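You operate a simulated robot arm through the tools that you are given. There is no shell and no other tool. Be economical: measure what you need, move in short steps, check, and stop when the job is done.

Carry out the task below with a simulated robot arm. There is one attempt and no reset: what you move stays moved.

## Task
Pat both lumpy pouches even; put each in the tray with its word.

Only the result counts: the job must be done as asked and must still hold three seconds after the hand-in. Knocking over, shifting, dropping, spilling or breaking anything else fails it.

## Robot
A 7-joint arm with a two-finger parallel gripper, fixed in place. Base frame: the origin is at the foot of the arm, x ahead of it, y to its left, z up; the work surface is at about z = 88. Lengths are in cm, angles in rad, forces in N, time in s.
With the tool pointing down near the work surface it reaches from about 24 to 68 cm from the base axis. Its first joint turns from -1.152 to 1.152 rad. Payload 2.4 kg.
The tool frame sits at the grasp point between the pads (the TCP): z along the fingers, y along the line on which they close. The tips reach 3 cm beyond it. Largest opening 9.4 cm; finger width 2.8, thickness 1; the body of the gripper, 5 by 9.6 cm, starts 5.5 cm behind the TCP.
Orientation is told as [roll, pitch, yaw] about the base's x, y, z axes, in that order, counted from this pose: with the fingers straight down and closing along the base's y, the tool's x points along the base's -x, its y along +y and its z along -z.

## Interface
- The arm moves only by the tool arm_command. Its argument "plan" is a list of rows, each a list of 3 entries, a list of its own where there are three numbers: the shift along the base's x, y, z in cm, then the turn, a rotation vector about the base's x, y, z in rad, then the gripper command, from -1 (fully open) to 1 (shut), values between in proportion. In form: [[[tx, ty, tz], [wx, wy, wz], jaw], ...]. A call has 1 to 12 rows; each row shifts and turns the commanded pose from where the row before left it. Each row takes 0.2 s and may step no farther than 5 cm and 0.15 rad from the row before; otherwise, or with a gripper value out of range, the whole call is refused. A pose out of reach is approached as far as the arm can. The call stops where the force on the tool passes 40 N (or 10 N more than at its start, if that is more) or the arm is blocked; 0.2 s more then pass. The fingers move at their own pace (about 15.3 cm/s each) and stop on an object; they squeeze with about 21 N. The grip force told is the motor's: it shows also when the fingers shut on nothing. Time passes only in rows, and 0.2 s behind the last, so rows that do not move let the fingers close. It gives the time, the measured TCP pose, the force on the tool (base axes), the opening and the grip force at its end, in the units of the frame above (readings bear some noise).
- Cameras (640 x 400 px; columns grow to the right, rows downward): "scene" is fixed at [4.09, 47.04, 145.67]; the picture's right is [-0.75, -0.66, 0.00], its down [-0.31, 0.35, -0.88] and it looks along [0.59, -0.66, -0.47] (base axes); focal length 365 px, centre (320, 200). "wrist" rides on the gripper at [7.6, 1.4, -10.2] in the tool frame; the picture's right is [-0.18, 0.98, 0.00], its down [-0.75, -0.14, -0.64] and it looks along [-0.63, -0.12, 0.77] (tool axes); focal length 243 px, centre (320, 200). There is no depth. A picture from a camera that has moved, and an enlarged one, comes with that camera's place and axes in the base frame and with its lens.
- snapshot(camera): a new picture of that camera. The clock stands still meanwhile.
- close_up(camera, box): a new picture of the part [left, top, right, bottom] of that camera's present view, enlarged. The clock stands still meanwhile.
- hand_in(): hands the job in; it is judged then, once.

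Work in short steps. Places have to be worked out from the pictures, the camera data and where the tool is seen: move nearer, look again, correct. Check each grasp and each placing, and mend what went wrong. You have 120 turns and 68 pictures in all, those below and enlarged ones among them. Open the gripper and draw the arm clear of the work before you hand the job in, unless the task says otherwise; then end with one line.

The tools are called after "Call:" by a JSON object that holds its "op" and its "data". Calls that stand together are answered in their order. arm_command: Moves the arm, as the interface text tells. Its arguments: {"type":"object","properties":{"plan":{"type":"array","items":{"type":"array"}}},"required":["plan"]} The other tools are called the same way: snapshot (camera) takes a picture; close_up (camera, box) takes an enlarged picture of a part of a camera's view; hand_in () hands the job in.

At the start:

```text
t: 0.0
tool_pos: [37.49, -28.14, 114.13]
tcp_rot: [0.0, 0.0, 0.0]
wrist_force: [-0.3, -0.3, 0.4]
grip_width: 9.41
gripper_force: 0.0
```

scene: 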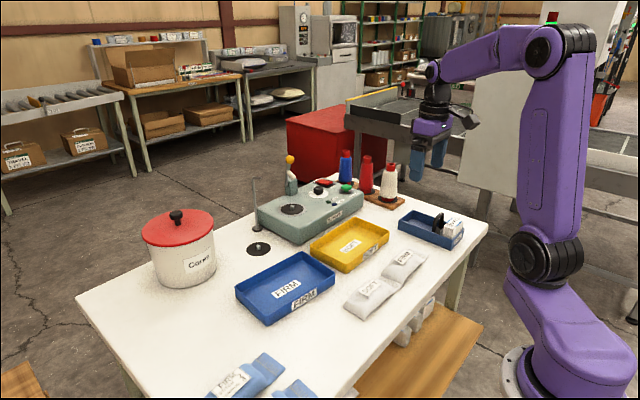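
wrist: 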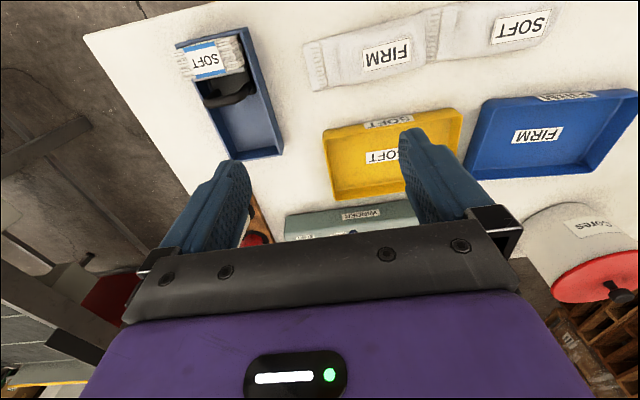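

I start by looking closer at the pouches, trays and other labelled items.

Call:
{"op": "close_up", "data": {"camera": "scene", "box": [320, 200, 480, 300]}}

Call:
{"op": "close_up", "data": {"camera": "scene", "box": [180, 300, 340, 400]}}

Call:
{"op": "close_up", "data": {"camera": "wrist", "box": [160, 0, 640, 300]}}

```text
4.00 times, centred on (400, 250) of scene
camera zoom: at [4.09, 47.04, 145.67], right [-0.75, -0.66, 0.0], down [-0.31, 0.35, -0.88], along [0.59, -0.66, -0.47], focal length 1461 px, centre (0, 0)
```

zoom: 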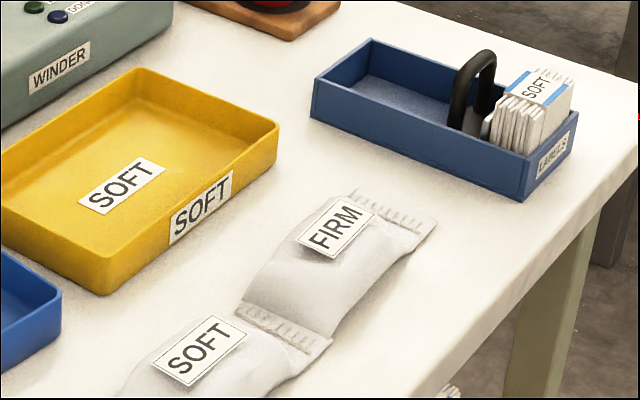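

```text
4.00 times, centred on (260, 350) of scene
camera zoom: at [4.09, 47.04, 145.67], right [-0.75, -0.66, 0.0], down [-0.31, 0.35, -0.88], along [0.59, -0.66, -0.47], focal length 1461 px, centre (560, -400)
```

zoom: 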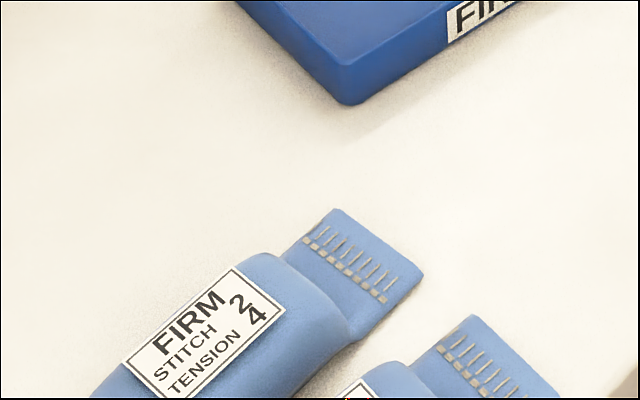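

```text
1.33 times, centred on (400, 150) of wrist
camera zoom: at [29.7, -26.77, 124.51], right [0.18, 0.98, 0.0], down [0.75, -0.14, 0.64], along [0.63, -0.12, -0.77], focal length 324 px, centre (213, 267)
```

zoom: 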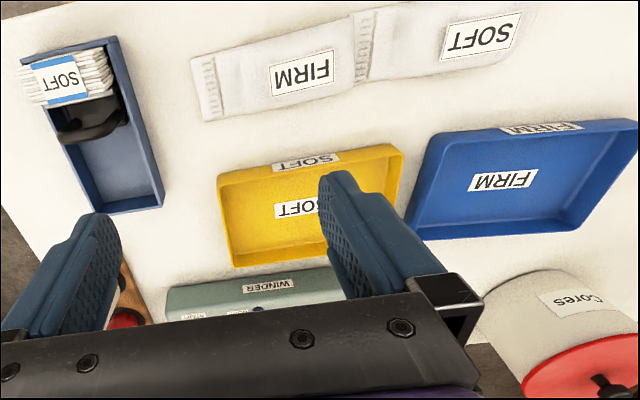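

White pouches FIRM (~37,-21) and SOFT (~37,-5) are near; two blue pouches lie around (41,25), partly out of view. I go along y at height to view them.

Call:
{"op": "arm_command", "data": {"plan": [[[0, 4.5, 0.5], [0, 0, 0], -1], [[0, 4.5, 0.5], [0, 0, 0], -1], [[0, 4.5, 0.5], [0, 0, 0], -1], [[0, 4.5, 0.5], [0, 0, 0], -1], [[0, 4.5, 0], [0, 0, 0], -1], [[0, 4.5, 0], [0, 0, 0], -1], [[0, 4.5, 0], [0, 0, 0], -1], [[0, 4.5, 0], [0, 0, 0], -1], [[0, 4, 0], [0, 0, 0], -1]]}}

Call:
{"op": "snapshot", "data": {"camera": "wrist"}}

```text
t: 2.0
tool_pos: [37.6, 11.62, 116.07]
tcp_rot: [0.0, -0.002, 0.001]
wrist_force: [0.1, 0.8, 0.4]
grip_width: 9.4
gripper_force: 0.0
```

```text
62 pictures are left
camera wrist: at [29.77, 13.02, 126.5], right [0.18, 0.98, 0.0], down [0.75, -0.14, 0.64], along [0.63, -0.12, -0.77], focal length 243 px, centre (320, 200)
```

wrist: 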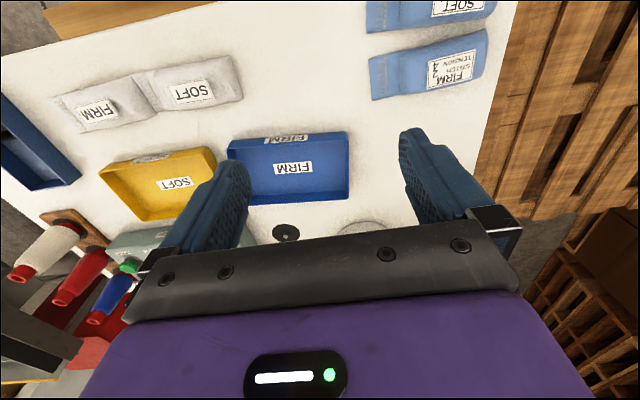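

Both colours come as FIRM and SOFT, so I need to find which are lumpy; I enlarge both pairs.

Call:
{"op": "close_up", "data": {"camera": "wrist", "box": [352, 0, 512, 100]}}

Call:
{"op": "close_up", "data": {"camera": "wrist", "box": [40, 40, 248, 170]}}

Call:
{"op": "close_up", "data": {"camera": "scene", "box": [335, 240, 431, 330]}}

```text
4.00 times, centred on (432, 50) of wrist
camera zoom: at [29.77, 13.02, 126.5], right [0.18, 0.98, 0.0], down [0.75, -0.14, 0.64], along [0.63, -0.12, -0.77], focal length 970 px, centre (-128, 800)
```

zoom: 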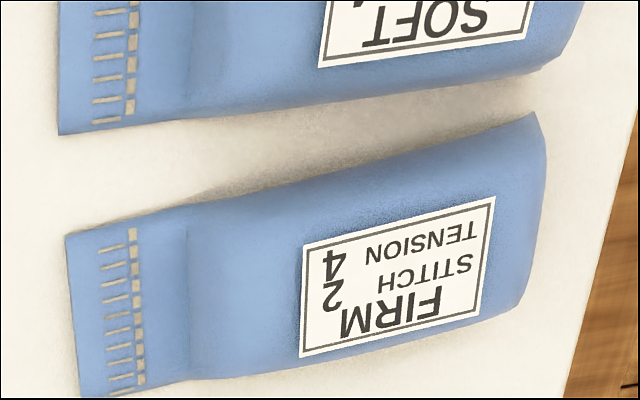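

```text
3.08 times, centred on (144, 105) of wrist
camera zoom: at [29.77, 13.02, 126.5], right [0.18, 0.98, 0.0], down [0.75, -0.14, 0.64], along [0.63, -0.12, -0.77], focal length 746 px, centre (862, 492)
```

zoom: 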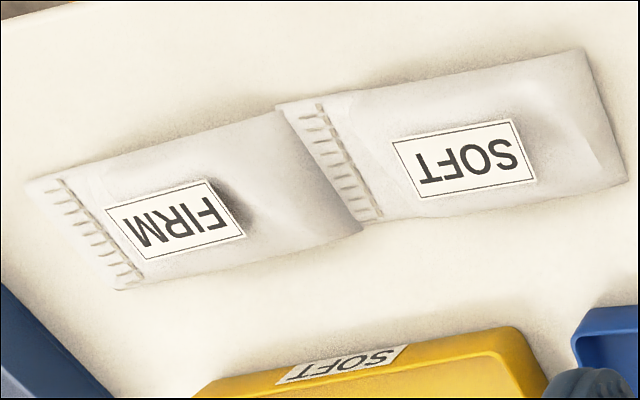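

```text
4.44 times, centred on (383, 285) of scene
camera zoom: at [4.09, 47.04, 145.67], right [-0.75, -0.66, 0.0], down [-0.31, 0.35, -0.88], along [0.59, -0.66, -0.47], focal length 1624 px, centre (40, -178)
```

zoom: 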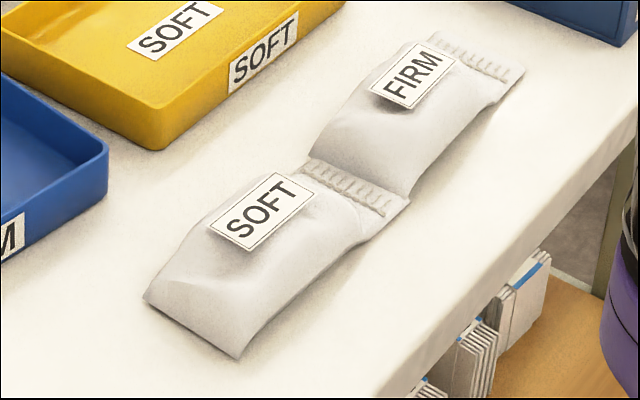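

The white pair is lumpy (bulge beside each label), blue ones look even. SOFT white spans about x 33.5–39.2, y −14.5…−0.4, its seal at FIRM's end. I move above it, turning the hand 90° so that the fingers close across the pouch, and look.

Call:
{"op": "arm_command", "data": {"plan": [[[0, -1.5, -1], [0, 0, 0.1428], -1], [[0, -1.5, -1], [0, 0, 0.1428], -1], [[0, -1.5, -1], [0, 0, 0.1428], -1], [[0, -1.5, -1], [0, 0, 0.1428], -1], [[0, -1.5, -1], [0, 0, 0.1428], -1], [[0, -1.5, -1], [0, 0, 0.1428], -1], [[0, -1.5, -1], [0, 0, 0.1428], -1], [[0, -1.5, 0], [0, 0, 0.1428], -1], [[0, -1.5, 0], [0, 0, 0.1428], -1], [[0, -1.5, 0], [0, 0, 0.1428], -1], [[-0.5, -2, 0], [0, 0, 0.1428], -1]]}}

Call:
{"op": "snapshot", "data": {"camera": "wrist"}}

```text
t: 4.4
tool_pos: [36.79, -5.21, 109.05]
tcp_rot: [-0.001, 0.0, 1.573]
wrist_force: [-0.3, 0.3, 0.9]
grip_width: 9.4
gripper_force: 0.1
```

```text
58 pictures are left
camera wrist: at [35.31, -12.85, 119.53], right [-0.98, 0.18, 0.0], down [0.14, 0.75, 0.64], along [0.12, 0.63, -0.77], focal length 243 px, centre (320, 200)
```

wrist: 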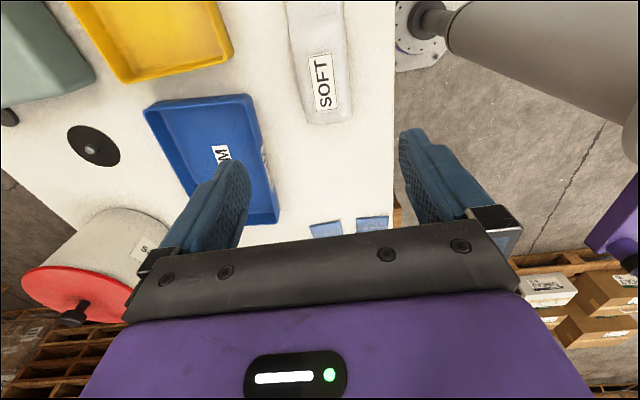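

I move back a bit so the whole SOFT pouch is in view, and lower.

Call:
{"op": "arm_command", "data": {"plan": [[[0, -4, -1], [0, 0, 0], -1], [[0, -4, -1], [0, 0, 0], -1], [[0, -4, -1], [0, 0, 0], -1], [[0, 0, 0], [0, 0, 0], -1]]}}

Call:
{"op": "close_up", "data": {"camera": "wrist", "box": [230, 0, 400, 170]}}

```text
t: 5.4
tool_pos: [36.98, -17.16, 106.06]
tcp_rot: [0.0, -0.001, 1.569]
wrist_force: [1.2, 0.7, 0.5]
grip_width: 9.4
gripper_force: 0.1
```

```text
2.35 times, centred on (315, 85) of wrist
camera zoom: at [35.41, -24.8, 116.64], right [-0.98, 0.18, 0.0], down [0.14, 0.75, 0.64], along [0.12, 0.63, -0.77], focal length 571 px, centre (332, 471)
```

zoom: 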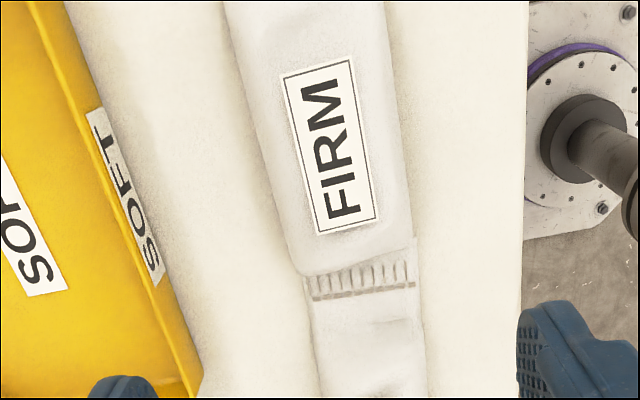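

This shows FIRM; SOFT lies 14 cm further. I shift +8 in y to see SOFT.

Call:
{"op": "arm_command", "data": {"plan": [[[0, 4, 0], [0, 0, 0], -1], [[0, 4, 0], [0, 0, 0], -1], [[0, 2, 0], [0, 0, 0], -1], [[0, 0, 0], [0, 0, 0], -1]]}}

Call:
{"op": "close_up", "data": {"camera": "wrist", "box": [230, 0, 400, 170]}}

```text
t: 6.4
tool_pos: [36.89, -7.16, 106.14]
tcp_rot: [0.0, 0.0, 1.57]
wrist_force: [0.5, 0.8, -0.5]
grip_width: 9.42
gripper_force: 0.0
```

```text
2.35 times, centred on (315, 85) of wrist
camera zoom: at [35.37, -14.8, 116.59], right [-0.98, 0.18, 0.0], down [0.14, 0.75, 0.64], along [0.12, 0.63, -0.77], focal length 571 px, centre (332, 471)
```

zoom: 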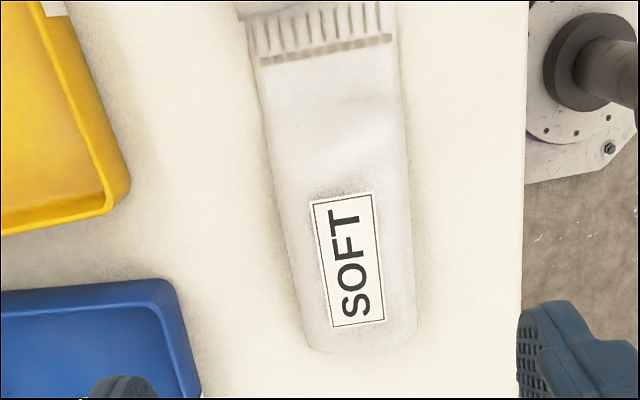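

SOFT's bulge seems to be about the label, around (36.4, −5.5). I shut the fingers and descend to just above it.

Call:
{"op": "arm_command", "data": {"plan": [[[-0.4, 1.5, -3], [0, 0, 0], 1], [[0, 0, -3], [0, 0, 0], 1], [[0, 0, -2], [0, 0, 0], 1], [[0, 0, -1], [0, 0, 0], 1], [[0, 0, 0], [0, 0, 0], 1]]}}

Call:
{"op": "close_up", "data": {"camera": "scene", "box": [320, 210, 448, 330]}}

```text
t: 7.6
tool_pos: [36.61, -5.76, 97.15]
tcp_rot: [0.0, -0.001, 1.571]
wrist_force: [0.2, 0.1, 0.5]
grip_width: 0.03
gripper_force: 20.7
```

```text
3.33 times, centred on (384, 270) of scene
camera zoom: at [4.09, 47.04, 145.67], right [-0.75, -0.66, 0.0], down [-0.31, 0.35, -0.88], along [0.59, -0.66, -0.47], focal length 1218 px, centre (107, -33)
```

zoom: 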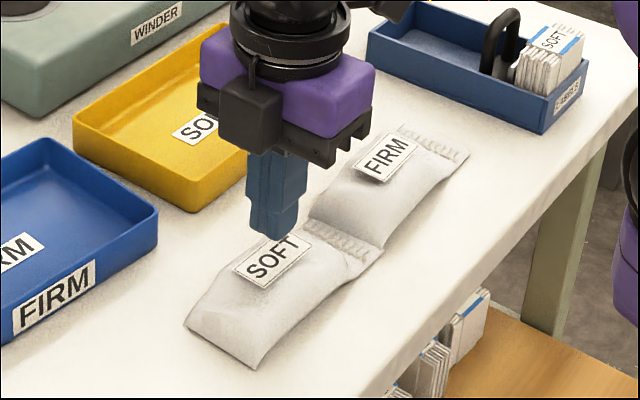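

The tips hang above the pouch. I lower in small steps until contact.

Call:
{"op": "arm_command", "data": {"plan": [[[0, 0, -0.6], [0, 0, 0], 1], [[0, 0, -0.6], [0, 0, 0], 1], [[0, 0, -0.6], [0, 0, 0], 1], [[0, 0, 0], [0, 0, 0], 1]]}}

```text
t: 8.6
tool_pos: [36.48, -5.61, 95.4]
tcp_rot: [0.001, 0.001, 1.57]
wrist_force: [-0.8, 0.4, -0.1]
grip_width: 0.01
gripper_force: 20.8
```

No contact yet (tips at z≈92.4); continuing in smaller steps.

Call:
{"op": "arm_command", "data": {"plan": [[[0, 0, -0.4], [0, 0, 0], 1], [[0, 0, -0.4], [0, 0, 0], 1], [[0, 0, 0], [0, 0, 0], 1]]}}

Call:
{"op": "close_up", "data": {"camera": "scene", "box": [320, 210, 448, 330]}}

```text
t: 9.2
tool_pos: [36.67, -5.58, 95.0]
tcp_rot: [-0.003, 0.0, 1.572]
wrist_force: [-5.9, 1.8, 18.1]
grip_width: 0.02
gripper_force: 20.9
stopped in row 2: the force on the tool passed its limit (the readings are from after the stop); the commanded pose is now the measured one
```

```text
3.33 times, centred on (384, 270) of scene
camera zoom: at [4.05, 47.05, 145.67], right [-0.75, -0.66, 0.0], down [-0.31, 0.35, -0.89], along [0.59, -0.66, -0.47], focal length 1218 px, centre (107, -33)
```

zoom: 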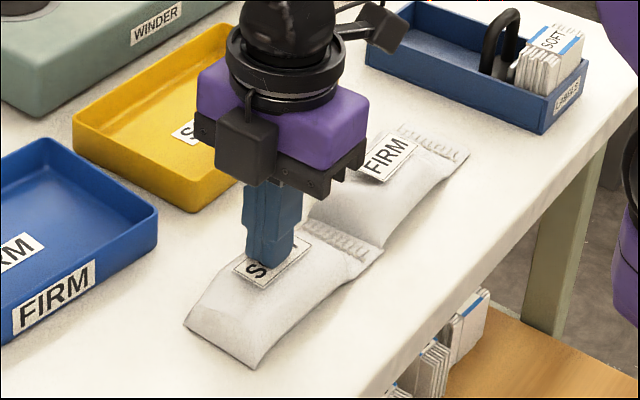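

Contact at tip z≈92 and over 40 N. I raise and see what changed.

Call:
{"op": "arm_command", "data": {"plan": [[[0, 0, 2], [0, 0, 0], 1], [[0, -1, 4], [0, 0, 0], 1], [[0, -1, 4], [0, 0, 0], 1], [[0, 0, 1], [0, 0, 0], 1]]}}

Call:
{"op": "close_up", "data": {"camera": "scene", "box": [320, 210, 448, 330]}}

Call:
{"op": "close_up", "data": {"camera": "wrist", "box": [230, 0, 400, 170]}}

```text
t: 10.2
tool_pos: [36.69, -7.57, 105.91]
tcp_rot: [-0.001, 0.001, 1.571]
wrist_force: [0.0, 0.5, -0.1]
grip_width: 0.0
gripper_force: 20.9
```

```text
3.33 times, centred on (384, 270) of scene
camera zoom: at [4.09, 47.04, 145.67], right [-0.75, -0.66, 0.0], down [-0.31, 0.35, -0.88], along [0.59, -0.66, -0.47], focal length 1218 px, centre (107, -33)
```

zoom: 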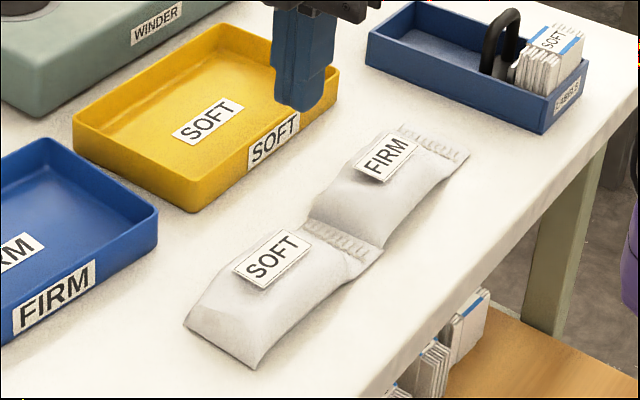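

```text
2.35 times, centred on (315, 85) of wrist
camera zoom: at [35.11, -15.31, 116.33], right [-0.98, 0.18, 0.0], down [0.14, 0.75, 0.64], along [0.12, 0.63, -0.77], focal length 571 px, centre (332, 471)
```

zoom: 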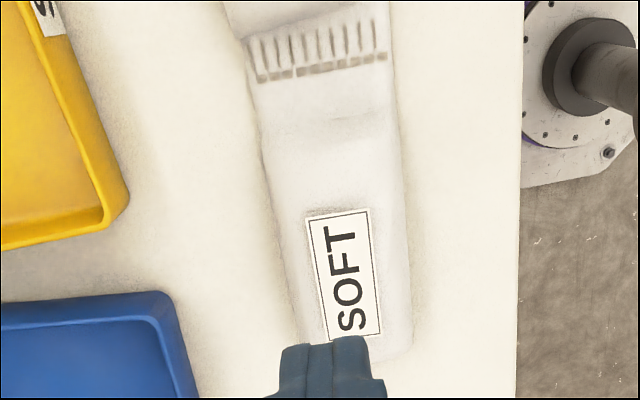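

It seems to have evened out some; I enlarge both for comparison.

Call:
{"op": "close_up", "data": {"camera": "scene", "box": [340, 265, 404, 325]}}

Call:
{"op": "close_up", "data": {"camera": "scene", "box": [374, 240, 438, 300]}}

```text
6.67 times, centred on (372, 295) of scene
camera zoom: at [4.09, 47.04, 145.67], right [-0.75, -0.66, 0.0], down [-0.31, 0.35, -0.88], along [0.59, -0.66, -0.47], focal length 2435 px, centre (-27, -433)
```

zoom: 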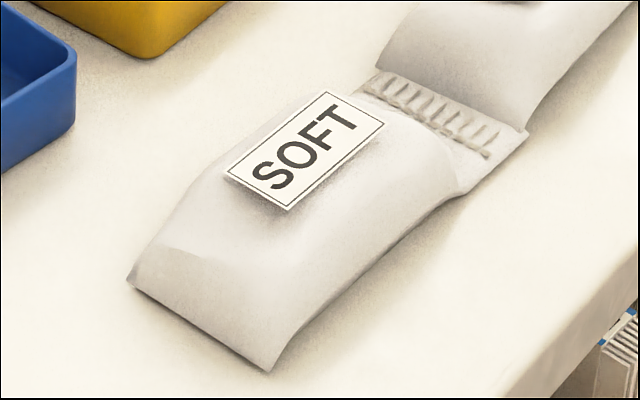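

```text
6.67 times, centred on (406, 270) of scene
camera zoom: at [4.09, 47.04, 145.67], right [-0.75, -0.66, 0.0], down [-0.31, 0.35, -0.88], along [0.59, -0.66, -0.47], focal length 2435 px, centre (-253, -267)
```

zoom: 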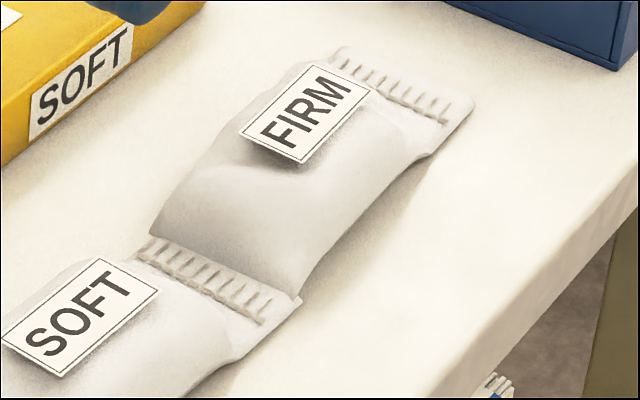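

The label zone now is the highest; I probe the seal-side body at y≈−9.5 in fine steps to get its height.

Call:
{"op": "arm_command", "data": {"plan": [[[-0.2, -1, -4], [0, 0, 0], 1], [[0, -1, -4], [0, 0, 0], 1], [[0, 0, -1.9], [0, 0, 0], 1], [[0, 0, -0.3], [0, 0, 0], 1], [[0, 0, -0.25], [0, 0, 0], 1], [[0, 0, -0.25], [0, 0, 0], 1], [[0, 0, -0.25], [0, 0, 0], 1], [[0, 0, -0.25], [0, 0, 0], 1], [[0, 0, -0.25], [0, 0, 0], 1]]}}

```text
t: 11.9
tool_pos: [36.52, -9.66, 94.96]
tcp_rot: [-0.005, 0.0, 1.573]
wrist_force: [-4.3, 2.0, 19.7]
grip_width: 0.01
gripper_force: 21.1
stopped in row 8: the force on the tool passed its limit (the readings are from after the stop); the commanded pose is now the measured one
```

Similar height (tip ≈92.0) at y −9.7. Now the far end, y≈−2.3.

Call:
{"op": "arm_command", "data": {"plan": [[[0, 0, 1.5], [0, 0, 0], 1], [[0, 3.6, 0.3], [0, 0, 0], 1], [[0, 3.6, -0.8], [0, 0, 0], 1], [[0, 0, -0.3], [0, 0, 0], 1], [[0, 0, -0.25], [0, 0, 0], 1], [[0, 0, -0.25], [0, 0, 0], 1], [[0, 0, -0.25], [0, 0, 0], 1], [[0, 0, -0.25], [0, 0, 0], 1], [[0, 0, -0.25], [0, 0, 0], 1], [[0, 0, -0.25], [0, 0, 0], 1], [[0, 0, -0.25], [0, 0, 0], 1], [[0, 0, -0.25], [0, 0, 0], 1]]}}

Call:
{"op": "close_up", "data": {"camera": "scene", "box": [340, 265, 404, 325]}}

```text
t: 13.7
tool_pos: [36.72, -2.46, 94.83]
tcp_rot: [-0.006, -0.001, 1.571]
wrist_force: [-4.8, 0.6, 18.9]
grip_width: 0.0
gripper_force: 20.6
stopped in row 8: the force on the tool passed its limit (the readings are from after the stop); the commanded pose is now the measured one
```

```text
6.67 times, centred on (372, 295) of scene
camera zoom: at [4.05, 47.04, 145.67], right [-0.75, -0.66, 0.0], down [-0.31, 0.35, -0.89], along [0.59, -0.66, -0.47], focal length 2435 px, centre (-27, -433)
```

zoom: 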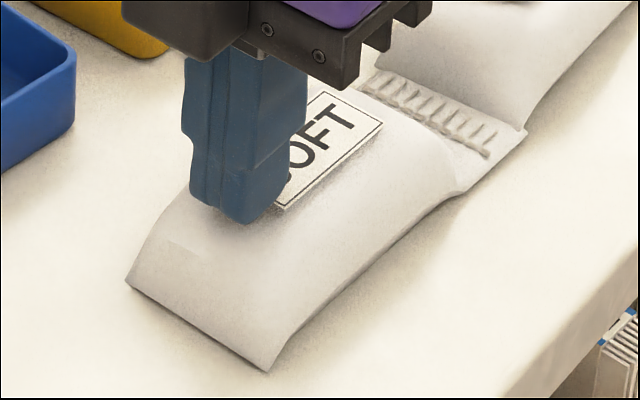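

Contact there too at ≈91.9, and the end has filled out. I raise and look.

Call:
{"op": "arm_command", "data": {"plan": [[[0, 0, 3], [0, 0, 0], 1], [[0, -3, 4], [0, 0, 0], 1], [[0, -3, 3], [0, 0, 0], 1], [[0, 0, 0], [0, 0, 0], 1]]}}

Call:
{"op": "close_up", "data": {"camera": "scene", "box": [340, 265, 404, 325]}}

Call:
{"op": "close_up", "data": {"camera": "wrist", "box": [230, 0, 400, 170]}}

```text
t: 14.7
tool_pos: [36.93, -8.29, 104.76]
tcp_rot: [-0.008, 0.0, 1.571]
wrist_force: [-0.6, 1.4, 0.5]
grip_width: 0.02
gripper_force: 20.8
```

```text
6.67 times, centred on (372, 295) of scene
camera zoom: at [4.09, 47.04, 145.67], right [-0.75, -0.66, 0.0], down [-0.31, 0.35, -0.88], along [0.59, -0.66, -0.47], focal length 2435 px, centre (-27, -433)
```

zoom: 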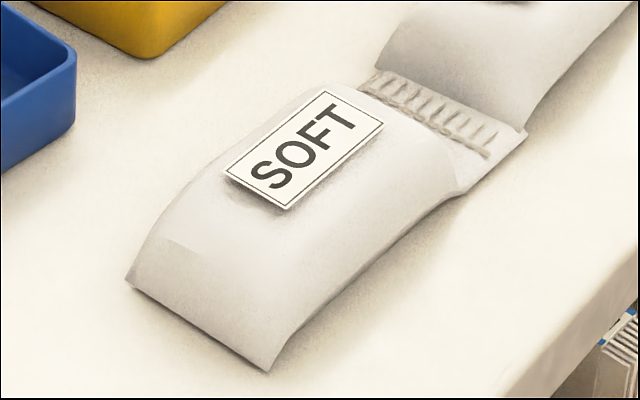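

```text
2.35 times, centred on (315, 85) of wrist
camera zoom: at [35.18, -16.0, 115.18], right [-0.98, 0.18, -0.01], down [0.14, 0.75, 0.64], along [0.12, 0.63, -0.77], focal length 571 px, centre (332, 471)
```

zoom: 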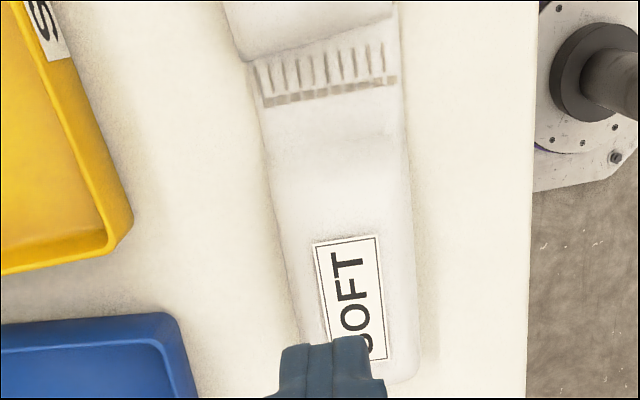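

Smoother; a faint unevenness stays just past the label's end. I pat at y≈−4 and then −7.5.

Call:
{"op": "arm_command", "data": {"plan": [[[0, 2.2, -4], [0, 0, 0], 1], [[-0.3, 2.1, -4], [0, 0, 0], 1], [[0, 0, -1.0], [0, 0, 0], 1], [[0, 0, -0.3], [0, 0, 0], 1], [[0, 0, -0.25], [0, 0, 0], 1], [[0, 0, -0.25], [0, 0, 0], 1], [[0, 0, -0.25], [0, 0, 0], 1], [[0, 0, -0.25], [0, 0, 0], 1], [[0, 0, -0.25], [0, 0, 0], 1], [[0, 0, -0.25], [0, 0, 0], 1]]}}

Call:
{"op": "arm_command", "data": {"plan": [[[0, 0, 1.5], [0, 0, 0], 1], [[0, -3.4, 0], [0, 0, 0], 1], [[0, 0, -0.7], [0, 0, 0], 1], [[0, 0, -0.3], [0, 0, 0], 1], [[0, 0, -0.25], [0, 0, 0], 1], [[0, 0, -0.25], [0, 0, 0], 1], [[0, 0, -0.25], [0, 0, 0], 1], [[0, 0, -0.25], [0, 0, 0], 1], [[0, 0, -0.25], [0, 0, 0], 1], [[0, 0, -0.25], [0, 0, 0], 1]]}}

Call:
{"op": "arm_command", "data": {"plan": [[[0, 0, 3], [0, 0, 0], 1], [[0, -3, 4], [0, 0, 0], 1], [[0, -3, 3], [0, 0, 0], 1], [[0, 0, 0], [0, 0, 0], 1]]}}

Call:
{"op": "close_up", "data": {"camera": "scene", "box": [340, 265, 404, 325]}}

```text
t: 16.4
tool_pos: [36.37, -4.05, 95.01]
tcp_rot: [-0.006, -0.001, 1.568]
wrist_force: [-6.0, 0.8, 19.9]
grip_width: 0.01
gripper_force: 21.0
stopped in row 8: the force on the tool passed its limit (the readings are from after the stop); the commanded pose is now the measured one
```

```text
t: 17.9
tool_pos: [36.34, -7.53, 94.89]
tcp_rot: [-0.011, -0.001, 1.57]
wrist_force: [-6.1, 1.4, 19.1]
grip_width: 0.0
gripper_force: 21.1
stopped in row 7: the force on the tool passed its limit (the readings are from after the stop); the commanded pose is now the measured one
```

```text
t: 18.9
tool_pos: [36.35, -13.36, 104.95]
tcp_rot: [-0.009, 0.0, 1.569]
wrist_force: [-0.1, 0.1, 0.0]
grip_width: 0.0
gripper_force: 21.2
```

```text
6.67 times, centred on (372, 295) of scene
camera zoom: at [4.09, 47.04, 145.67], right [-0.75, -0.66, 0.0], down [-0.31, 0.35, -0.88], along [0.59, -0.66, -0.47], focal length 2435 px, centre (-27, -433)
```

zoom: 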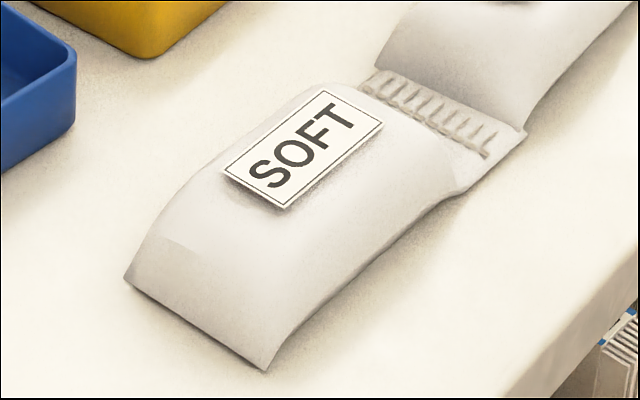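

SOFT is now even to touch (all ≈91.9–92.0). Now FIRM: I first pat its label bump at y≈−22, descending carefully.

Call:
{"op": "arm_command", "data": {"plan": [[[0.1, -4.5, -3], [0, 0, 0], 1], [[0, -4.2, -3], [0, 0, 0], 1], [[0, 0, -1.9], [0, 0, 0], 1], [[0, 0, -0.3], [0, 0, 0], 1], [[0, 0, -0.3], [0, 0, 0], 1], [[0, 0, -0.3], [0, 0, 0], 1], [[0, 0, -0.25], [0, 0, 0], 1], [[0, 0, -0.25], [0, 0, 0], 1], [[0, 0, -0.25], [0, 0, 0], 1], [[0, 0, -0.25], [0, 0, 0], 1], [[0, 0, -0.25], [0, 0, 0], 1], [[0, 0, -0.25], [0, 0, 0], 1]]}}

Call:
{"op": "close_up", "data": {"camera": "scene", "box": [374, 240, 438, 300]}}

```text
refused: row 1 steps farther than a row can; nothing moved
```

```text
6.67 times, centred on (406, 270) of scene
camera zoom: at [4.09, 47.04, 145.67], right [-0.75, -0.66, 0.0], down [-0.31, 0.35, -0.88], along [0.59, -0.66, -0.47], focal length 2435 px, centre (-253, -267)
```

zoom: 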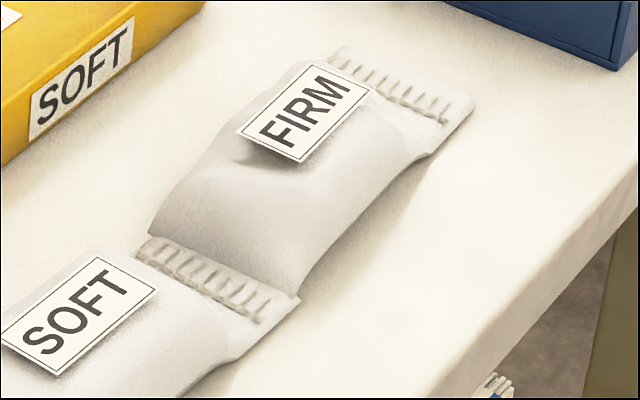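

Step too large; I retry with smaller steps.

Call:
{"op": "arm_command", "data": {"plan": [[[0.1, -4.3, -2], [0, 0, 0], 1], [[0, -4.3, -2], [0, 0, 0], 1], [[0, 0, -4], [0, 0, 0], 1], [[0, 0, -0.3], [0, 0, 0], 1], [[0, 0, -0.3], [0, 0, 0], 1], [[0, 0, -0.3], [0, 0, 0], 1], [[0, 0, -0.25], [0, 0, 0], 1], [[0, 0, -0.25], [0, 0, 0], 1], [[0, 0, -0.25], [0, 0, 0], 1], [[0, 0, -0.25], [0, 0, 0], 1], [[0, 0, -0.25], [0, 0, 0], 1], [[0, 0, -0.25], [0, 0, 0], 1]]}}

```text
t: 21.4
tool_pos: [36.74, -22.12, 94.88]
tcp_rot: [-0.017, 0.001, 1.57]
wrist_force: [-3.5, 0.5, 13.4]
grip_width: 0.0
gripper_force: 20.8
stopped in row 12: the force on the tool passed its limit (the readings are from after the stop); the commanded pose is now the measured one
```

Contact again ≈91.9. Next FIRM's other spots: y≈−18.5, −25.3 and −16.5.

Call:
{"op": "arm_command", "data": {"plan": [[[0, 0, 1.5], [0, 0, 0], 1], [[0, 3.6, 0], [0, 0, 0], 1], [[0, 0, -0.7], [0, 0, 0], 1], [[0, 0, -0.3], [0, 0, 0], 1], [[0, 0, -0.25], [0, 0, 0], 1], [[0, 0, -0.25], [0, 0, 0], 1], [[0, 0, -0.25], [0, 0, 0], 1], [[0, 0, -0.25], [0, 0, 0], 1], [[0, 0, -0.25], [0, 0, 0], 1], [[0, 0, -0.25], [0, 0, 0], 1]]}}

Call:
{"op": "arm_command", "data": {"plan": [[[0, 0, 1.5], [0, 0, 0], 1], [[0, -3.4, 0], [0, 0, 0], 1], [[0, -3.4, 0], [0, 0, 0], 1], [[0, 0, -0.7], [0, 0, 0], 1], [[0, 0, -0.3], [0, 0, 0], 1], [[0, 0, -0.25], [0, 0, 0], 1], [[0, 0, -0.25], [0, 0, 0], 1], [[0, 0, -0.25], [0, 0, 0], 1], [[0, 0, -0.25], [0, 0, 0], 1], [[0, 0, -0.25], [0, 0, 0], 1], [[0, 0, -0.25], [0, 0, 0], 1]]}}

Call:
{"op": "arm_command", "data": {"plan": [[[0, 0, 1.5], [0, 0, 0], 1], [[0, 4.4, 0], [0, 0, 0], 1], [[0, 4.4, 0], [0, 0, 0], 1], [[0, 0, -0.7], [0, 0, 0], 1], [[0, 0, -0.3], [0, 0, 0], 1], [[0, 0, -0.25], [0, 0, 0], 1], [[0, 0, -0.25], [0, 0, 0], 1], [[0, 0, -0.25], [0, 0, 0], 1], [[0, 0, -0.25], [0, 0, 0], 1], [[0, 0, -0.25], [0, 0, 0], 1], [[0, 0, -0.25], [0, 0, 0], 1]]}}

Call:
{"op": "close_up", "data": {"camera": "scene", "box": [374, 240, 438, 300]}}

```text
t: 23.1
tool_pos: [36.63, -18.53, 94.99]
tcp_rot: [-0.019, 0.002, 1.57]
wrist_force: [-5.3, 2.6, 17.3]
grip_width: 0.01
gripper_force: 21.1
stopped in row 8: the force on the tool passed its limit (the readings are from after the stop); the commanded pose is now the measured one
```

```text
t: 25.1
tool_pos: [36.85, -25.63, 94.66]
tcp_rot: [-0.024, 0.008, 1.565]
wrist_force: [-0.6, -1.2, 2.4]
grip_width: 0.0
gripper_force: 20.9
stopped in row 10: the force on the tool passed its limit (the readings are from after the stop); the commanded pose is now the measured one
```

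```text
t: 26.7
tool_pos: [37.02, -16.76, 95.03]
tcp_rot: [-0.032, 0.008, 1.567]
wrist_force: [-5.6, 2.3, 17.2]
grip_width: 0.0
gripper_force: 21.0
stopped in row 8: the force on the tool passed its limit (the readings are from after the stop); the commanded pose is now the measured one
```

```text
6.67 times, centred on (406, 270) of scene
camera zoom: at [4.05, 47.06, 145.67], right [-0.75, -0.66, 0.0], down [-0.31, 0.35, -0.89], along [0.59, -0.66, -0.47], focal length 2435 px, centre (-253, -267)
```

zoom: 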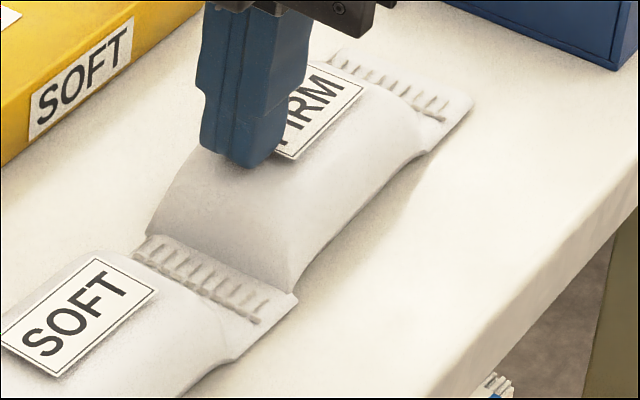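

FIRM also looks filled out. I raise, correct the slight tilt, and inspect both.

Call:
{"op": "arm_command", "data": {"plan": [[[-0.3, 0, 3], [0.032, -0.008, 0], 1], [[0, 0, 4], [0, 0, 0], -1], [[0, 4, 3], [0, 0, 0], -1], [[0, 4, 0], [0, 0, 0], -1], [[0, 0, 0], [0, 0, 0], -1]]}}

Call:
{"op": "close_up", "data": {"camera": "scene", "box": [340, 240, 436, 300]}}

Call:
{"op": "close_up", "data": {"camera": "wrist", "box": [230, 0, 400, 170]}}

```text
t: 27.9
tool_pos: [36.78, -8.93, 105.02]
tcp_rot: [-0.038, -0.022, 1.569]
wrist_force: [0.5, 0.0, 0.0]
grip_width: 9.42
gripper_force: 0.0
```

```text
6.67 times, centred on (388, 270) of scene
camera zoom: at [4.08, 47.04, 145.67], right [-0.75, -0.66, 0.0], down [-0.31, 0.35, -0.88], along [0.59, -0.66, -0.47], focal length 2435 px, centre (-133, -267)
```

zoom: 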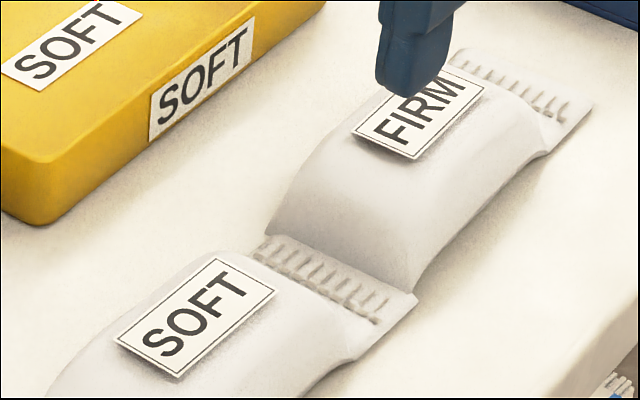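

```text
2.35 times, centred on (315, 85) of wrist
camera zoom: at [34.82, -16.76, 115.17], right [-0.98, 0.19, -0.03], down [0.12, 0.74, 0.66], along [0.15, 0.65, -0.75], focal length 571 px, centre (332, 471)
```

zoom: 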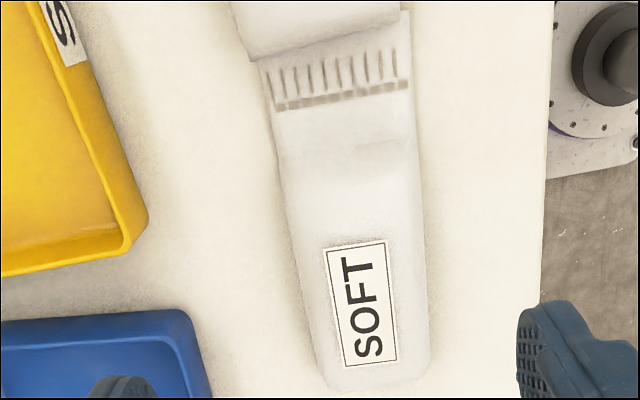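

Both look even now. I level the tool, and go down astride SOFT at its middle (36.5, −6.7).

Call:
{"op": "arm_command", "data": {"plan": [[[-0.2, 2.2, -3], [-0.022, 0.038, 0], -1], [[0, 0, -4], [0, 0, 0], -1], [[0, 0, -3], [0, 0, 0], -1], [[0, 0, -2], [0, 0, 0], -1], [[0, 0, -1], [0, 0, 0], -1], [[0, 0, 0], [0, 0, 0], -1]]}}

Call:
{"op": "snapshot", "data": {"camera": "wrist"}}

Call:
{"op": "close_up", "data": {"camera": "scene", "box": [320, 210, 448, 330]}}

```text
t: 29.3
tool_pos: [36.66, -6.56, 91.89]
tcp_rot: [-0.001, 0.001, 1.567]
wrist_force: [0.5, 0.2, -0.6]
grip_width: 9.39
gripper_force: 0.3
```

```text
41 pictures are left
camera wrist: at [34.99, -14.23, 102.31], right [-0.98, 0.19, 0.0], down [0.14, 0.75, 0.64], along [0.12, 0.63, -0.77], focal length 243 px, centre (320, 200)
```

wrist: 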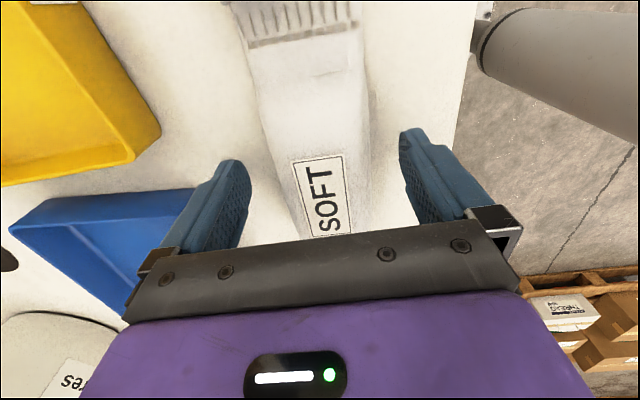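

```text
3.33 times, centred on (384, 270) of scene
camera zoom: at [4.09, 47.04, 145.67], right [-0.75, -0.66, 0.0], down [-0.31, 0.35, -0.88], along [0.59, -0.66, -0.47], focal length 1218 px, centre (107, -33)
```

zoom: 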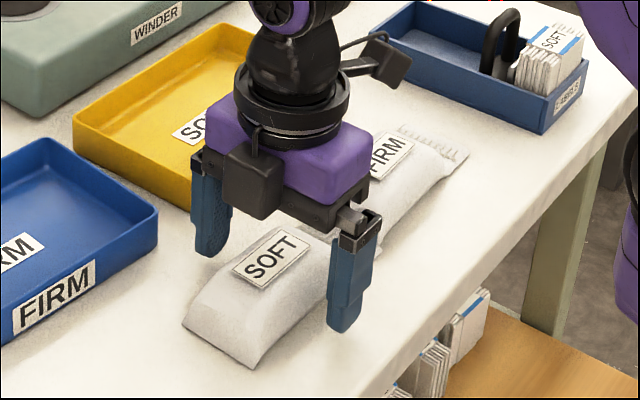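

The fingers straddle SOFT; the pouch sits slightly toward +x, so I shift 0.3 and close.

Call:
{"op": "arm_command", "data": {"plan": [[[0.3, 0, 0], [0, 0, 0], -1], [[0, 0, 0], [0, 0, 0], 0], [[0, 0, 0], [0, 0, 0], 1], [[0, 0, 0], [0, 0, 0], 1], [[0, 0, 0], [0, 0, 0], 1]]}}

```text
t: 30.5
tool_pos: [36.89, -6.59, 91.93]
tcp_rot: [0.0, 0.0, 1.566]
wrist_force: [0.9, 0.0, 0.9]
grip_width: 5.63
gripper_force: 21.3
```

Gripped at 5.63 cm. I lift slowly and look whether FIRM comes along.

Call:
{"op": "arm_command", "data": {"plan": [[[0, 0, 1], [0, 0, 0], 1], [[0, 0, 2], [0, 0, 0], 1], [[0, 0, 2], [0, 0, 0], 1], [[0, 0, 0], [0, 0, 0], 1]]}}

Call:
{"op": "close_up", "data": {"camera": "scene", "box": [300, 200, 460, 300]}}

```text
t: 31.5
tool_pos: [36.87, -6.54, 96.91]
tcp_rot: [0.0, 0.0, 1.566]
wrist_force: [1.5, -0.3, 0.4]
grip_width: 0.0
gripper_force: 21.0
```

```text
4.00 times, centred on (380, 250) of scene
camera zoom: at [4.09, 47.04, 145.67], right [-0.75, -0.66, 0.0], down [-0.31, 0.35, -0.88], along [0.59, -0.66, -0.47], focal length 1461 px, centre (80, 0)
```

zoom: 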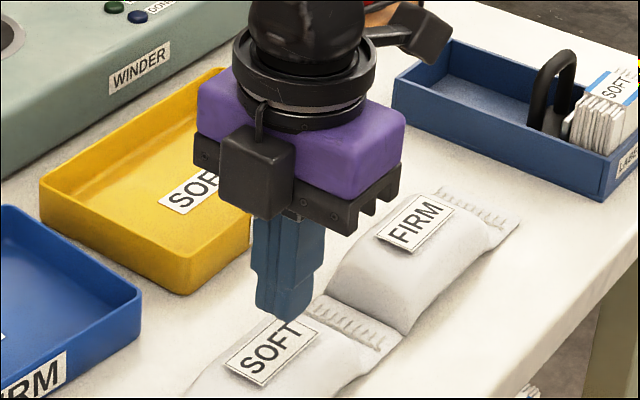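

The pouch slipped from the fingers. I check the junction between the pouches and the state of SOFT.

Call:
{"op": "arm_command", "data": {"plan": [[[0, 3, 3], [0, 0, 0], -1], [[0, 4, 2], [0, 0, 0], -1], [[0, 0, 0], [0, 0, 0], -1]]}}

Call:
{"op": "close_up", "data": {"camera": "scene", "box": [340, 265, 404, 305]}}

Call:
{"op": "close_up", "data": {"camera": "scene", "box": [376, 250, 424, 300]}}

```text
t: 32.3
tool_pos: [36.83, 0.68, 101.83]
tcp_rot: [0.0, -0.001, 1.566]
wrist_force: [0.9, -0.3, 0.2]
grip_width: 9.4
gripper_force: 0.0
```

```text
10.00 times, centred on (372, 285) of scene
camera zoom: at [4.08, 47.04, 145.67], right [-0.75, -0.66, 0.0], down [-0.31, 0.35, -0.88], along [0.59, -0.66, -0.47], focal length 3653 px, centre (-200, -650)
```

zoom: 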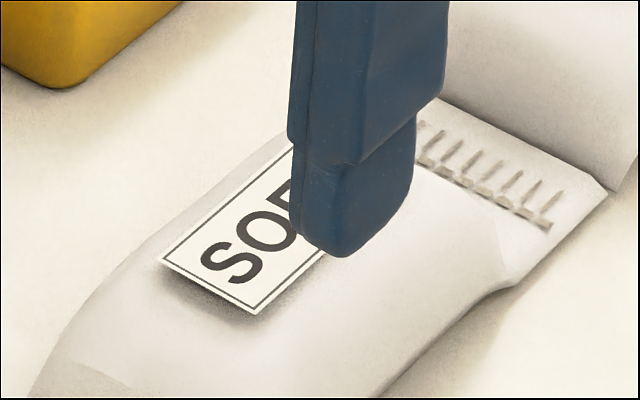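

```text
8.00 times, centred on (400, 275) of scene
camera zoom: at [4.08, 47.04, 145.67], right [-0.75, -0.66, 0.0], down [-0.31, 0.35, -0.88], along [0.59, -0.66, -0.47], focal length 2922 px, centre (-320, -400)
```

zoom: 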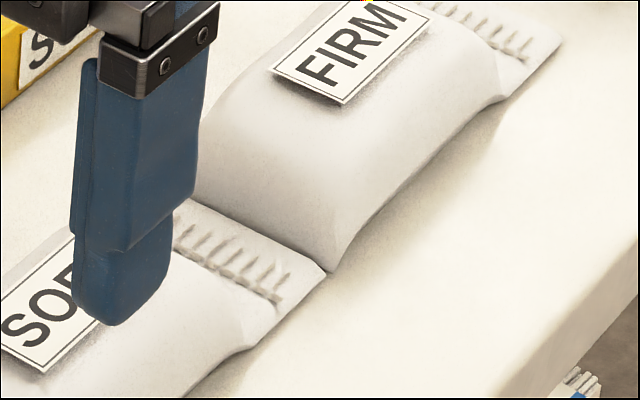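

SOFT lies where it was. I regrip deeper: straddle, then lower gently until the tips nearly touch the table.

Call:
{"op": "arm_command", "data": {"plan": [[[0, -3.6, 0], [0, 0, 0], -1], [[0, -3.6, -2], [0, 0, 0], -1], [[0, 0, -4], [0, 0, 0], -1], [[0, 0, -3], [0, 0, 0], -1], [[0, 0, -1.1], [0, 0, 0], -1], [[0, 0, -0.2], [0, 0, 0], -1], [[0, 0, -0.2], [0, 0, 0], -1], [[0, 0, -0.1], [0, 0, 0], -1]]}}

```text
t: 34.1
tool_pos: [36.76, -6.78, 91.24]
tcp_rot: [0.0, 0.0, 1.568]
wrist_force: [0.4, 0.8, -0.4]
grip_width: 9.43
gripper_force: 0.2
```

Tips are at z≈88.25 without table contact. I close, let it settle, and lift in small slow steps.

Call:
{"op": "arm_command", "data": {"plan": [[[0, 0, 0], [0, 0, 0], 0], [[0, 0, 0], [0, 0, 0], 1], [[0, 0, 0], [0, 0, 0], 1], [[0, 0, 0], [0, 0, 0], 1], [[0, 0, 0.3], [0, 0, 0], 1], [[0, 0, 0.3], [0, 0, 0], 1]]}}

Call:
{"op": "arm_command", "data": {"plan": [[[0, 0, 0.3], [0, 0, 0], 1], [[0, 0, 0.3], [0, 0, 0], 1], [[0, 0, 0.3], [0, 0, 0], 1]]}}

Call:
{"op": "close_up", "data": {"camera": "scene", "box": [320, 210, 448, 330]}}

```text
t: 35.5
tool_pos: [36.85, -6.81, 91.96]
tcp_rot: [0.0, 0.001, 1.566]
wrist_force: [0.2, 0.6, -0.5]
grip_width: 5.6
gripper_force: 21.4
```

```text
t: 36.3
tool_pos: [36.81, -6.85, 92.75]
tcp_rot: [-0.002, 0.0, 1.569]
wrist_force: [0.5, -0.3, -0.7]
grip_width: 5.6
gripper_force: 21.4
```

```text
3.33 times, centred on (384, 270) of scene
camera zoom: at [4.09, 47.04, 145.67], right [-0.75, -0.66, 0.0], down [-0.31, 0.35, -0.88], along [0.59, -0.66, -0.47], focal length 1218 px, centre (107, -33)
```

zoom: 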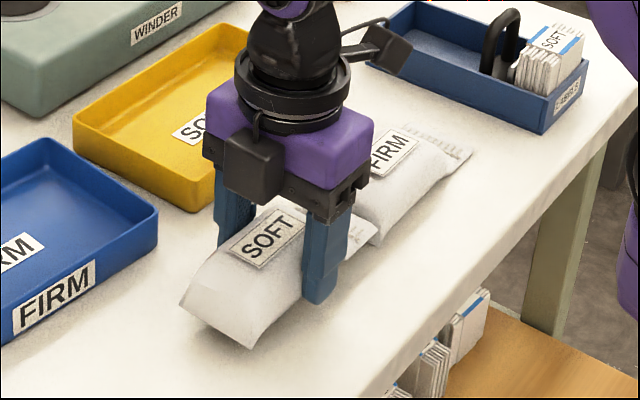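

SOFT is lifting cleanly. I go on up slowly.

Call:
{"op": "arm_command", "data": {"plan": [[[0, 0, 0.7], [0, 0, 0], 1], [[0, 0, 1], [0, 0, 0], 1], [[0, 0, 1], [0, 0, 0], 1], [[0, 0, 1], [0, 0, 0], 1], [[0, 0, 1], [0, 0, 0], 1], [[0, 0, 1], [0, 0, 0], 1], [[0, 0, 1], [0, 0, 0], 1], [[0, 0, 0], [0, 0, 0], 1]]}}

Call:
{"op": "close_up", "data": {"camera": "scene", "box": [288, 200, 448, 300]}}

Call:
{"op": "snapshot", "data": {"camera": "wrist"}}

```text
t: 38.1
tool_pos: [36.85, -6.85, 99.37]
tcp_rot: [0.0, 0.001, 1.566]
wrist_force: [-0.4, -0.2, 0.0]
grip_width: 5.62
gripper_force: 21.0
```

```text
4.00 times, centred on (368, 250) of scene
camera zoom: at [4.09, 47.04, 145.67], right [-0.75, -0.66, 0.0], down [-0.31, 0.35, -0.88], along [0.59, -0.66, -0.47], focal length 1461 px, centre (128, 0)
```

zoom: 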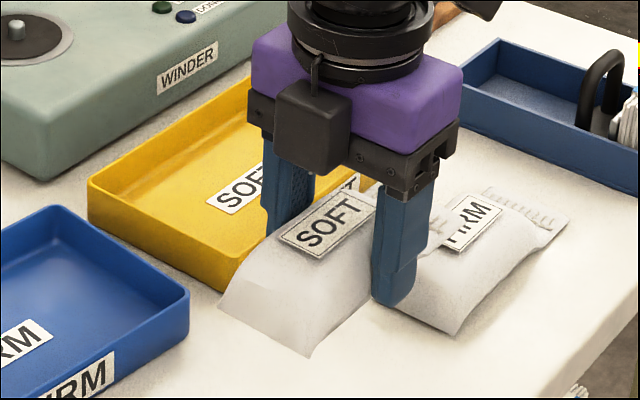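

```text
34 pictures are left
camera wrist: at [35.2, -14.5, 109.85], right [-0.98, 0.19, 0.0], down [0.14, 0.75, 0.64], along [0.12, 0.63, -0.77], focal length 243 px, centre (320, 200)
```

wrist: 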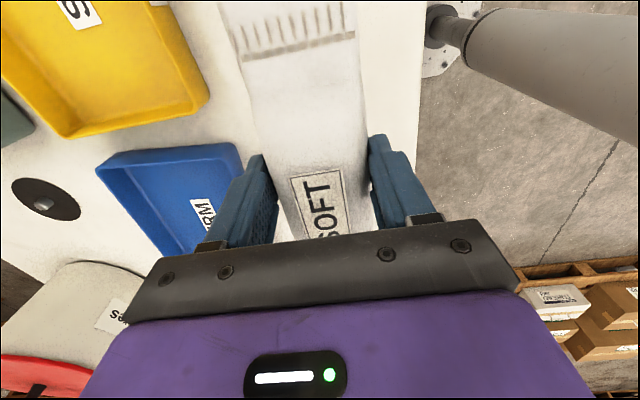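

SOFT is firmly held. Yellow tray's centre is about (51, −19.7); I carry it there at this height.

Call:
{"op": "arm_command", "data": {"plan": [[[1.5, -1.3, 0.5], [0, 0, 0], 1], [[1.8, -1.6, 0.5], [0, 0, 0], 1], [[1.8, -1.6, 0], [0, 0, 0], 1], [[1.8, -1.6, 0], [0, 0, 0], 1], [[1.8, -1.6, 0], [0, 0, 0], 1], [[1.8, -1.6, 0], [0, 0, 0], 1], [[1.8, -1.6, 0], [0, 0, 0], 1], [[1.9, -1.5, 0], [0, 0, 0], 1], [[0, 0, 0], [0, 0, 0], 1]]}}

Call:
{"op": "close_up", "data": {"camera": "scene", "box": [288, 190, 448, 290]}}

Call:
{"op": "snapshot", "data": {"camera": "wrist"}}

```text
t: 40.1
tool_pos: [51.22, -19.23, 100.32]
tcp_rot: [-0.001, 0.001, 1.568]
wrist_force: [0.4, -0.9, -0.2]
grip_width: 5.59
gripper_force: 21.1
```

```text
4.00 times, centred on (368, 240) of scene
camera zoom: at [4.09, 47.04, 145.67], right [-0.75, -0.66, 0.0], down [-0.31, 0.35, -0.88], along [0.59, -0.66, -0.47], focal length 1461 px, centre (128, 40)
```

zoom: 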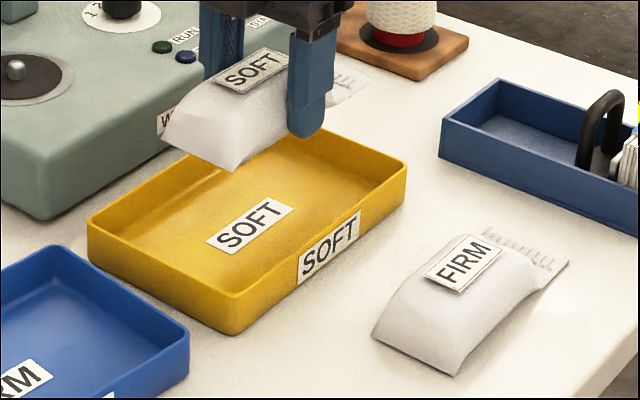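

```text
32 pictures are left
camera wrist: at [49.6, -26.95, 110.8], right [-0.98, 0.19, 0.0], down [0.14, 0.75, 0.64], along [0.12, 0.63, -0.77], focal length 243 px, centre (320, 200)
```

wrist: 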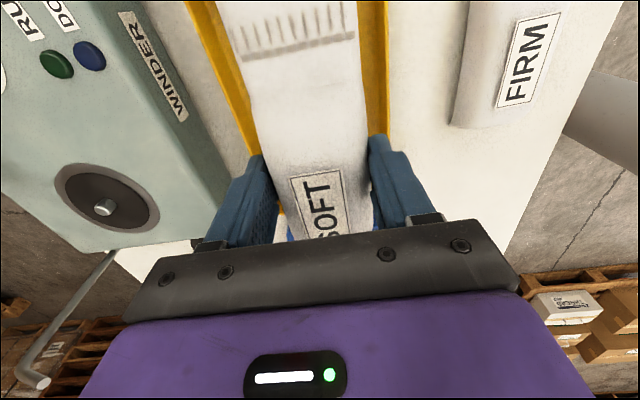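

Positioned over the yellow tray; its centre is rather at x≈51.9, so I shift +0.6 and lower in steps.

Call:
{"op": "arm_command", "data": {"plan": [[[0.6, 0, -1], [0, 0, 0], 1], [[0, 0, -2], [0, 0, 0], 1], [[0, 0, -1.5], [0, 0, 0], 1], [[0, 0, -1], [0, 0, 0], 1], [[0, 0, -1], [0, 0, 0], 1], [[0, 0, -0.5], [0, 0, 0], 1], [[0, 0, 0], [0, 0, 0], 1]]}}

Call:
{"op": "close_up", "data": {"camera": "scene", "box": [288, 190, 448, 290]}}

```text
t: 41.7
tool_pos: [51.74, -19.28, 93.59]
tcp_rot: [0.0, 0.001, 1.568]
wrist_force: [-0.3, 1.0, 0.6]
grip_width: 5.62
gripper_force: 20.9
```

```text
4.00 times, centred on (368, 240) of scene
camera zoom: at [4.09, 47.04, 145.67], right [-0.75, -0.66, 0.0], down [-0.31, 0.35, -0.88], along [0.59, -0.66, -0.47], focal length 1461 px, centre (128, 40)
```

zoom: 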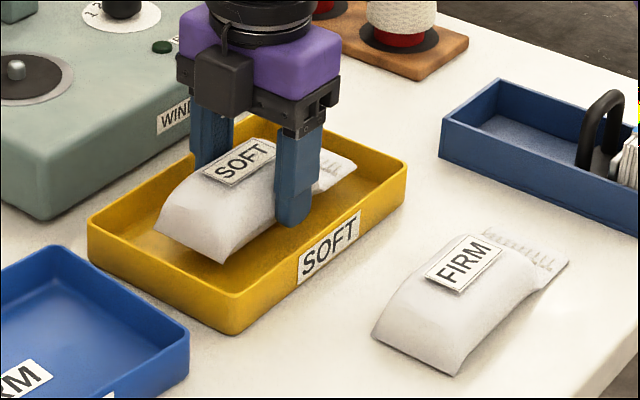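

It fits centrally in the tray. I lower the last bit in fine steps until contact.

Call:
{"op": "arm_command", "data": {"plan": [[[0, 0, -0.3], [0, 0, 0], 1], [[0, 0, -0.3], [0, 0, 0], 1], [[0, 0, -0.3], [0, 0, 0], 1], [[0, 0, -0.3], [0, 0, 0], 1], [[0, 0, -0.2], [0, 0, 0], 1], [[0, 0, -0.2], [0, 0, 0], 1], [[0, 0, -0.2], [0, 0, 0], 1]]}}

```text
t: 43.3
tool_pos: [51.7, -19.19, 91.71]
tcp_rot: [0.0, -0.001, 1.568]
wrist_force: [-0.6, -0.3, -0.3]
grip_width: 5.62
gripper_force: 21.0
```

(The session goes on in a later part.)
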